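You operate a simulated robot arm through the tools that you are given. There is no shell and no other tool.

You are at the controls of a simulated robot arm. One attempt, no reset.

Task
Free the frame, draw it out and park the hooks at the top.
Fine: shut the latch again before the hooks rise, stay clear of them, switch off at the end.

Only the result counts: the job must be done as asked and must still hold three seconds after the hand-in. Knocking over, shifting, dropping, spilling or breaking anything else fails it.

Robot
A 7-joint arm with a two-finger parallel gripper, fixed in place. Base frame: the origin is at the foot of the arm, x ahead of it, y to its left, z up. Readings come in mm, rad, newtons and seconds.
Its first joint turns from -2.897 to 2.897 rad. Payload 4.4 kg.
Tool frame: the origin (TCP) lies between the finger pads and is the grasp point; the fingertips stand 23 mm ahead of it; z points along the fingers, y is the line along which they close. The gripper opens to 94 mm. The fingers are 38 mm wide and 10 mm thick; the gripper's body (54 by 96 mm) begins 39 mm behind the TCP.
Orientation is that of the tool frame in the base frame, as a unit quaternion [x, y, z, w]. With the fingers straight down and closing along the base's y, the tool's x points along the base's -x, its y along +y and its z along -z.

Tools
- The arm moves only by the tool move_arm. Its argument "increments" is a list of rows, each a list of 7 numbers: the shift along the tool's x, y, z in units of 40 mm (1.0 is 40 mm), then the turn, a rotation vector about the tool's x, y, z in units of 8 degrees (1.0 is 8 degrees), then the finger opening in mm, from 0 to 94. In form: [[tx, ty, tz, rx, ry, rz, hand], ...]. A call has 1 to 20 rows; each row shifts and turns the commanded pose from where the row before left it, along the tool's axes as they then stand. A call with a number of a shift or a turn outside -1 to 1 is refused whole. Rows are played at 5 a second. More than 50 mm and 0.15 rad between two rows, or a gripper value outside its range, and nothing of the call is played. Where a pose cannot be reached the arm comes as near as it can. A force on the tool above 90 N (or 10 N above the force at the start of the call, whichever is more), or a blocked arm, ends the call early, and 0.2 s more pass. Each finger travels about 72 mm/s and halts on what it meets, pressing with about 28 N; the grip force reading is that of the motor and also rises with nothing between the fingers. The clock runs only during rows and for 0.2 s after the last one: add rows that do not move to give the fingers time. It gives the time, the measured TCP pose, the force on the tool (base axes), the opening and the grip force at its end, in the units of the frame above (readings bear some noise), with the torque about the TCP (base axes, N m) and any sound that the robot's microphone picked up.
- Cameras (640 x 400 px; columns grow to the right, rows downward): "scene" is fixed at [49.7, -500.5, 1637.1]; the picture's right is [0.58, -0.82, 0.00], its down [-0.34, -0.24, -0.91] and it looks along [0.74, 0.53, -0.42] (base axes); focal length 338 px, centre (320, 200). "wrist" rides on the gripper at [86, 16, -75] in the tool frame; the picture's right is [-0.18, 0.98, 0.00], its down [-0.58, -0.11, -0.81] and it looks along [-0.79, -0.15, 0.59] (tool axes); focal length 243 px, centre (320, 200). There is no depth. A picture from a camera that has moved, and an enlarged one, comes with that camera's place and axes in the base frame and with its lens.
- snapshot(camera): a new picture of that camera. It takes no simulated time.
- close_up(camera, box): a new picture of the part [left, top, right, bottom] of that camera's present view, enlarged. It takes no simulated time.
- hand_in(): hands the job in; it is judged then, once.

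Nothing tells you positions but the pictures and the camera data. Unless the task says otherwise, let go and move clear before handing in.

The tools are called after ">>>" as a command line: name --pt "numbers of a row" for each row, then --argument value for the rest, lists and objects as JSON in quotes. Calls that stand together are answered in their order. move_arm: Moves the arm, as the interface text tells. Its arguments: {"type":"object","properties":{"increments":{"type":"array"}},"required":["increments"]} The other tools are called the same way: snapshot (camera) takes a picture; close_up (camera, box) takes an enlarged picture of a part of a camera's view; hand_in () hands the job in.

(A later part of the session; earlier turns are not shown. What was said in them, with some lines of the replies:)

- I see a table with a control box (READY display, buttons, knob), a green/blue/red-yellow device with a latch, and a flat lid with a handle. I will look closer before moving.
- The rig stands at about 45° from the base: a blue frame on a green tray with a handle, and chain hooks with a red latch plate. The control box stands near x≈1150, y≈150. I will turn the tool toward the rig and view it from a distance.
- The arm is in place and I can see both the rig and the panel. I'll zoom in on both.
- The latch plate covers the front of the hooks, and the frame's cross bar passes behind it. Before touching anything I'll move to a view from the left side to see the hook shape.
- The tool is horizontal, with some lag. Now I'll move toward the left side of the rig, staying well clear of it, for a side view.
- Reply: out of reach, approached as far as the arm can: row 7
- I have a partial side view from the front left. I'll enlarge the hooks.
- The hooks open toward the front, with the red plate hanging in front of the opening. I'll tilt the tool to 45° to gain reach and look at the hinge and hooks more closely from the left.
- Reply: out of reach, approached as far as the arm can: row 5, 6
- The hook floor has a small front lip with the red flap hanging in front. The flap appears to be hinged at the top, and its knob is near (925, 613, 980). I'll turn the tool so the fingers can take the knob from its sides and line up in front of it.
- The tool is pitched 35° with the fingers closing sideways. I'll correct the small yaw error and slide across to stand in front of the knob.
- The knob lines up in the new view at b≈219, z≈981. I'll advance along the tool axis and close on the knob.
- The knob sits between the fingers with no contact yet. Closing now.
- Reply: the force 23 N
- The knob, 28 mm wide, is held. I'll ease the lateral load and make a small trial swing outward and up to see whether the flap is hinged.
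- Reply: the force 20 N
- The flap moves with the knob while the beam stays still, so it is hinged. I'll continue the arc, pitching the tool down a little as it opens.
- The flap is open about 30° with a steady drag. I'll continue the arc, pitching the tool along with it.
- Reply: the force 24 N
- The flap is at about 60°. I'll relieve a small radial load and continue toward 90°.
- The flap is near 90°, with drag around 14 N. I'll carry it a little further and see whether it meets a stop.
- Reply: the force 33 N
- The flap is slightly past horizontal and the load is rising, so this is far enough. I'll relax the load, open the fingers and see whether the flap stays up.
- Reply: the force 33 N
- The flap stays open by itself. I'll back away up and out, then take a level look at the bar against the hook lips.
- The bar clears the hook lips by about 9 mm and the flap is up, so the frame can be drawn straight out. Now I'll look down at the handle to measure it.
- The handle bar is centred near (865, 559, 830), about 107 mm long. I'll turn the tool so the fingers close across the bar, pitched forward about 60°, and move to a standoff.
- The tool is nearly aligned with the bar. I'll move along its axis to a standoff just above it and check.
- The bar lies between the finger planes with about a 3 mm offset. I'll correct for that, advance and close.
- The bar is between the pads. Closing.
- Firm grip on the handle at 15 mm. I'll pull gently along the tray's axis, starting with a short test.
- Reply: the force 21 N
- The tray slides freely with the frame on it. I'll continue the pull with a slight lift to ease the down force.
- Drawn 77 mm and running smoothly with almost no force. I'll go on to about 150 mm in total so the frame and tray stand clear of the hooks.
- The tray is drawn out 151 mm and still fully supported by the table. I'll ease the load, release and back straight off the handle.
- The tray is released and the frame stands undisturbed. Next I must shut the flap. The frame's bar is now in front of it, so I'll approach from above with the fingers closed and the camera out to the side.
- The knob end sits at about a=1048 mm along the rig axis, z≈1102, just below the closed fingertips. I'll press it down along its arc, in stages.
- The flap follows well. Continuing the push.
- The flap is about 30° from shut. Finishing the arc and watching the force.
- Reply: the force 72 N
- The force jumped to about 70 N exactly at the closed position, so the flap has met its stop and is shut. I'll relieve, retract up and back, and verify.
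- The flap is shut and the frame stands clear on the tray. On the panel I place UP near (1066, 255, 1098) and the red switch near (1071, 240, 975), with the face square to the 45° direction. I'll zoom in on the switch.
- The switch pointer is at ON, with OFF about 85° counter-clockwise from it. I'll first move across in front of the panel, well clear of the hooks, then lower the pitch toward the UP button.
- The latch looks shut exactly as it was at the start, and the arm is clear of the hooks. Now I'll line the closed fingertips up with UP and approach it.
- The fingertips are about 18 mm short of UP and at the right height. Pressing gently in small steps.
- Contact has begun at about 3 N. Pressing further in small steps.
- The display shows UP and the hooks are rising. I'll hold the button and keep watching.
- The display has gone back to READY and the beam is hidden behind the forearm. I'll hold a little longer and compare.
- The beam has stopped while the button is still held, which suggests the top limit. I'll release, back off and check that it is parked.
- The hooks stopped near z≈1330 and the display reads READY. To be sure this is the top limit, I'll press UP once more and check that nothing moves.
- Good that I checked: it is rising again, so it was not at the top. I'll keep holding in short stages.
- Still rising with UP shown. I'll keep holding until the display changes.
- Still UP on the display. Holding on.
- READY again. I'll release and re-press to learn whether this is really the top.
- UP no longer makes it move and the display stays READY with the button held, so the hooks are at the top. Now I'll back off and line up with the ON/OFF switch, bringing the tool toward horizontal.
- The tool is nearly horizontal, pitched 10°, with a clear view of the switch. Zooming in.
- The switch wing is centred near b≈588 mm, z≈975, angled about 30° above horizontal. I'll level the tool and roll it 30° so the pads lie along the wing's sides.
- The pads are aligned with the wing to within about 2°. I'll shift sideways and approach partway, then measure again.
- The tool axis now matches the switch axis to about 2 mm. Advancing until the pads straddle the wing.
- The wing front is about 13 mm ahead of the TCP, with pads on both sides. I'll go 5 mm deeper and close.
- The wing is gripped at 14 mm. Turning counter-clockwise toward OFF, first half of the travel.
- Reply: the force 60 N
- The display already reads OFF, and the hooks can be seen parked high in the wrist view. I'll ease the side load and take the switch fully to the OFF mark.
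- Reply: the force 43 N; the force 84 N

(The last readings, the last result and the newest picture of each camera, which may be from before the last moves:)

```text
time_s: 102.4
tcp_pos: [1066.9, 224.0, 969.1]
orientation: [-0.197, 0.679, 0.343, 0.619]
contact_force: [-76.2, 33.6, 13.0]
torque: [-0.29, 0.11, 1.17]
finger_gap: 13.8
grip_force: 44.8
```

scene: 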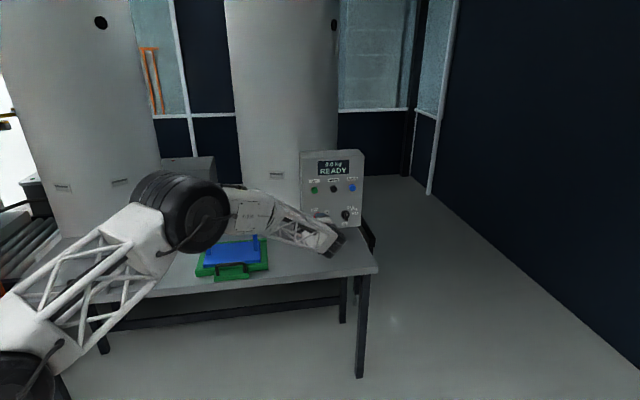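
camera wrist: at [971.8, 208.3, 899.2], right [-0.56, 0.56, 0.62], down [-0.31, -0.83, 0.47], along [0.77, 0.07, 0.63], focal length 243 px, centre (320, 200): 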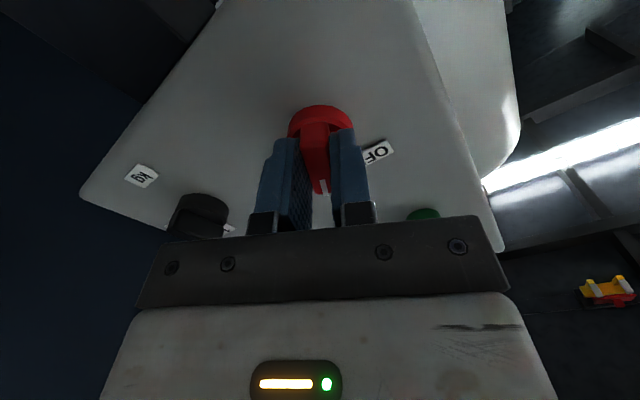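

The side load has reversed, so my correction was too large. I'll back it out and check.

>>> move_arm --pt "0 0.065 -0.03 0 0 0 5" --pt "0 0 0 0 0 0 5"

>>> snapshot --camera "wrist"

>>> close_up --camera "scene" --box '[290, 140, 380, 240]'

```text
time_s: 103.0
tcp_pos: [1064.3, 223.3, 969.0]
orientation: [-0.195, 0.68, 0.342, 0.619]
contact_force: [1.2, 45.7, 1.4]
torque: [-0.04, -0.01, 0.24]
finger_gap: 13.9
grip_force: 44.8
```

```text
taken
camera wrist: at [986.4, 194.7, 888.4], right [-0.65, 0.65, 0.4], down [-0.4, -0.74, 0.54], along [0.65, 0.19, 0.74], focal length 243 px, centre (320, 200)
```

wrist: 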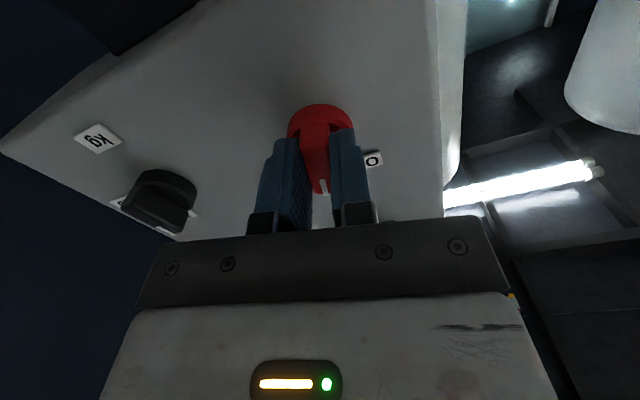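

```text
4.00 times, centred on (335, 190) of scene
camera zoom: at [49.7, -500.5, 1637.1], right [0.58, -0.82, 0.0], down [-0.34, -0.24, -0.91], along [0.74, 0.53, -0.42], focal length 1350 px, centre (260, 240)
```

zoom: 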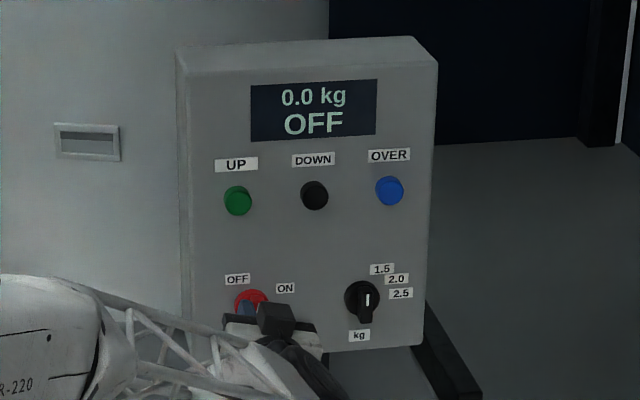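

>>> move_arm --pt "0 0.028 0.028 0 0 0 5" --pt "0 0 0 0 0 -0.5 5" --pt "0 0 0 0 0 -0.5 5" --pt "0 0 0 0 0 0 5"

```text
time_s: 104.0
tcp_pos: [1065.5, 223.0, 969.3]
orientation: [-0.242, 0.664, 0.298, 0.641]
contact_force: [-5.2, 3.9, 7.2]
torque: [0.05, -0.11, 0.21]
finger_gap: 14.0
grip_force: 44.9
```

>>> move_arm --pt "0 0 0 0 0 -0.5 5" --pt "0 0 0 0 0 -0.5 5" --pt "0 0 0 0 0 -0.5 5" --pt "0 0 0 0 0 0 5"

>>> snapshot --camera "wrist"

>>> close_up --camera "wrist" --box '[220, 80, 420, 240]'

```text
time_s: 105.0
tcp_pos: [1064.3, 223.8, 968.0]
orientation: [-0.31, 0.636, 0.229, 0.669]
contact_force: [14.1, -23.1, 7.6]
torque: [1.54, 0.94, -0.39]
finger_gap: 17.7
grip_force: 45.0
```

```text
taken
camera wrist: at [1007.4, 173.6, 880.5], right [-0.7, 0.71, 0.06], down [-0.54, -0.59, 0.59], along [0.45, 0.38, 0.8], focal length 243 px, centre (320, 200)
```

wrist: 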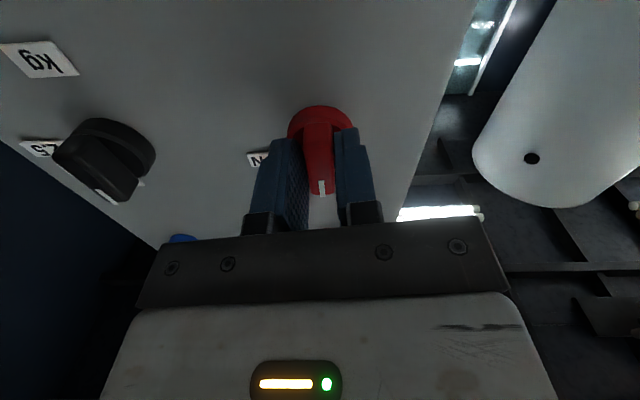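

```text
2.50 times, centred on (320, 160) of wrist
camera zoom: at [1007.4, 173.6, 880.5], right [-0.7, 0.71, 0.06], down [-0.54, -0.59, 0.59], along [0.45, 0.38, 0.8], focal length 606 px, centre (320, 300)
```

zoom: 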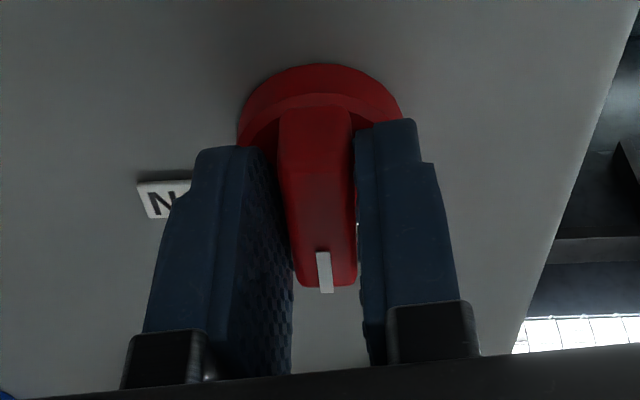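

The grip widened and torque rose, so the switch has met its end stop at OFF (12 o'clock). I'll untwist the slight over-turn, open, and back straight out.

>>> move_arm --pt "0 0 0 0 0 0.4 5" --pt "0 0 0 0 0 0.3 5" --pt "0 0 0 0 0 0 5"

>>> move_arm --pt "0 0 0 0 0 0 25" --pt "0 0 0 0 0 0 46" --pt "0 0 0 0 0 0 46" --pt "0 0 -0.4 0 0 0 46" --pt "0 0 -0.8 0 0 0 46" --pt "0 0 -1 0 0 0 46" --pt "0 0 -1 0 0 0 46" --pt "0 0 0 0 0 0 46"

>>> snapshot --camera "wrist"

>>> snapshot --camera "scene"

>>> close_up --camera "scene" --box '[290, 140, 380, 240]'

```text
time_s: 105.8
tcp_pos: [1064.7, 223.9, 967.8]
orientation: [-0.279, 0.65, 0.263, 0.656]
contact_force: [11.8, -40.4, 6.4]
torque: [1.23, 0.97, -0.52]
finger_gap: 13.9
grip_force: 44.7
```

```text
time_s: 107.6
tcp_pos: [974.5, 134.0, 968.3]
orientation: [-0.279, 0.65, 0.261, 0.657]
contact_force: [0.1, 0.2, -0.3]
torque: [0.0, 0.02, -0.02]
finger_gap: 45.9
grip_force: 0.0
```

```text
taken
camera wrist: at [910.4, 90.4, 881.7], right [-0.7, 0.7, 0.16], down [-0.5, -0.64, 0.58], along [0.51, 0.33, 0.8], focal length 243 px, centre (320, 200)
```

wrist: 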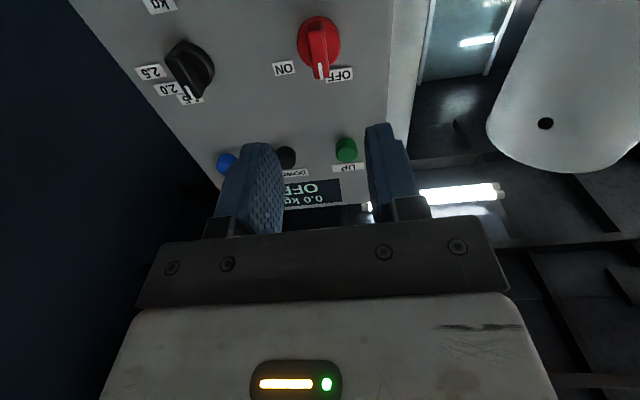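

```text
taken
```

scene: 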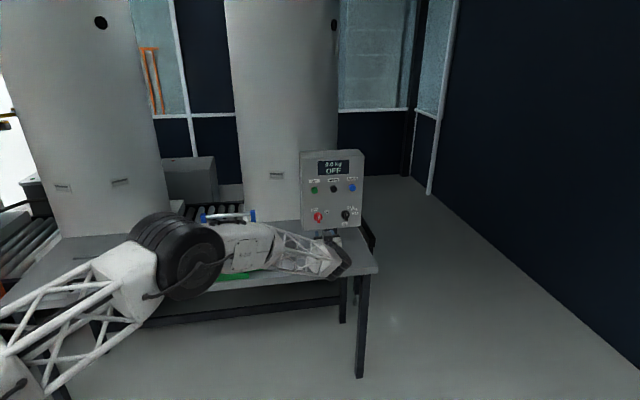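

```text
4.00 times, centred on (335, 190) of scene
camera zoom: at [49.7, -500.5, 1637.1], right [0.58, -0.82, 0.0], down [-0.34, -0.24, -0.91], along [0.74, 0.53, -0.42], focal length 1350 px, centre (260, 240)
```

zoom: 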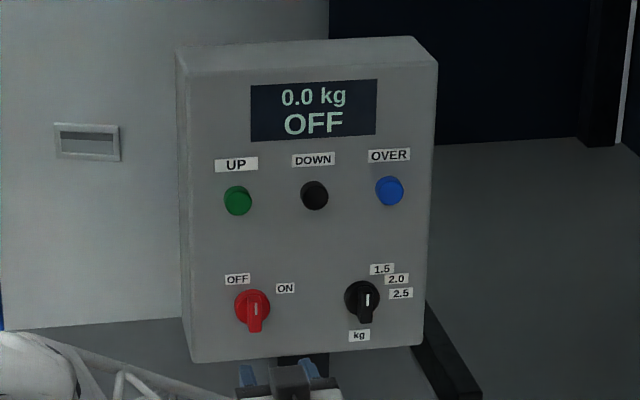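

The display reads OFF and the switch is on its mark. I'll raise the arm clear of everything, and roll a little so the wrist camera can confirm the hooks overhead.

>>> move_arm --pt "-0.9 0 -0.3 0 0 0.8 60" --pt "-0.9 0 -0.3 0 0 0.8 60" --pt "-0.9 0 -0.3 0 0 0.8 60" --pt "-0.9 0 -0.3 0 0 0.8 60" --pt "0 0 0 0 0 0 60"

>>> snapshot --camera "wrist"

>>> snapshot --camera "scene"

>>> close_up --camera "scene" --box '[170, 160, 290, 290]'

```text
time_s: 108.8
tcp_pos: [954.2, 86.0, 1110.2]
orientation: [-0.129, 0.696, 0.402, 0.582]
contact_force: [-0.1, -0.1, -0.1]
torque: [0.0, 0.02, 0.02]
finger_gap: 60.1
grip_force: 0.1
```

```text
taken
camera wrist: at [865.6, 68.0, 1038.3], right [-0.58, 0.58, 0.57], down [-0.33, -0.81, 0.49], along [0.74, 0.09, 0.66], focal length 243 px, centre (320, 200)
```

wrist: 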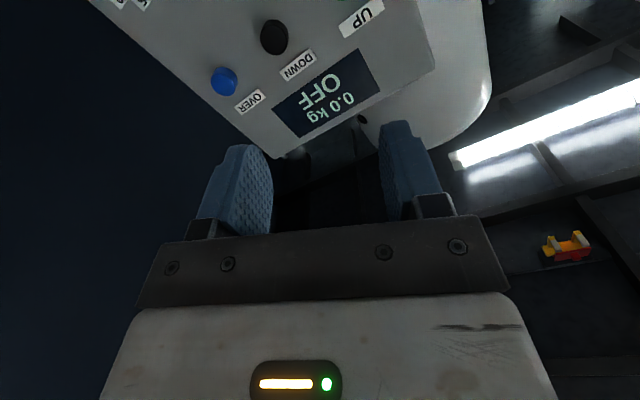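

```text
taken
```

scene: 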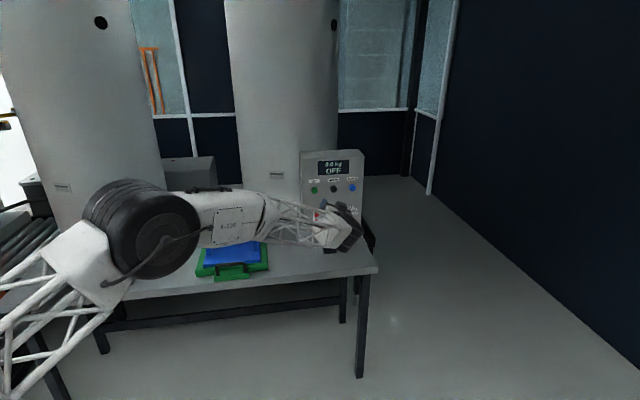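

```text
3.08 times, centred on (230, 225) of scene
camera zoom: at [49.7, -500.5, 1637.1], right [0.58, -0.82, 0.0], down [-0.34, -0.24, -0.91], along [0.74, 0.53, -0.42], focal length 1038 px, centre (597, 123)
```

zoom: 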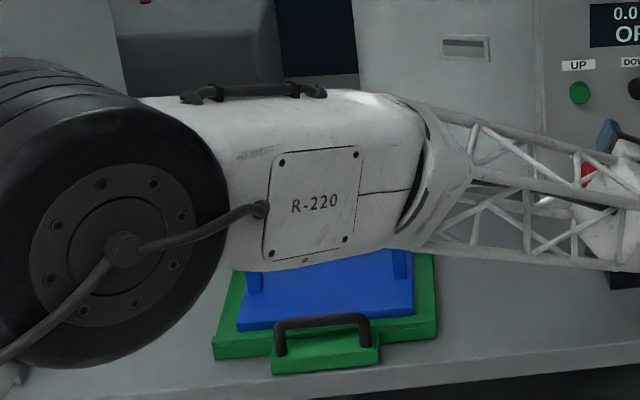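

>>> close_up --camera "wrist" --box '[510, 200, 630, 290]'

```text
4.44 times, centred on (570, 245) of wrist
camera zoom: at [865.6, 68.0, 1038.3], right [-0.58, 0.58, 0.57], down [-0.33, -0.81, 0.49], along [0.74, 0.09, 0.66], focal length 1078 px, centre (-791, 0)
```

zoom: 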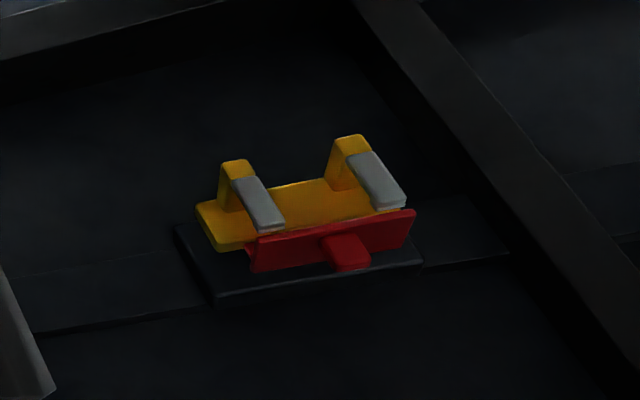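

The hooks are docked at the ceiling plate with the latch shut, the display reads OFF, and the frame stands drawn out on its tray. The arm is empty and clear of everything, so I'm handing in.

>>> hand_in

```text
The job is handed in.
```

The job is done and handed in, though I haven't been told how it was judged.

- **Frame:** I opened the latch and drew the tray out about 150 mm by its handle. The frame now stands on the tray clear of the hooks, and the tray is still fully on the table.
- **Latch:** I shut it before the hooks rose. It met its stop, and afterwards it looked the same as at the start. The view of the parked hooks also shows it closed.
- **Hooks:** They are parked at the ceiling plate. The first press of UP stopped partway for no clear reason, so I pressed again and held until they stopped. A third press did not move them.
- **Switch:** It is turned to its end stop at OFF, and the display reads OFF. The kg knob, DOWN and OVER were left alone.

The arm stayed well clear of the hooks while they rose. It finished with the gripper empty and nothing in contact.
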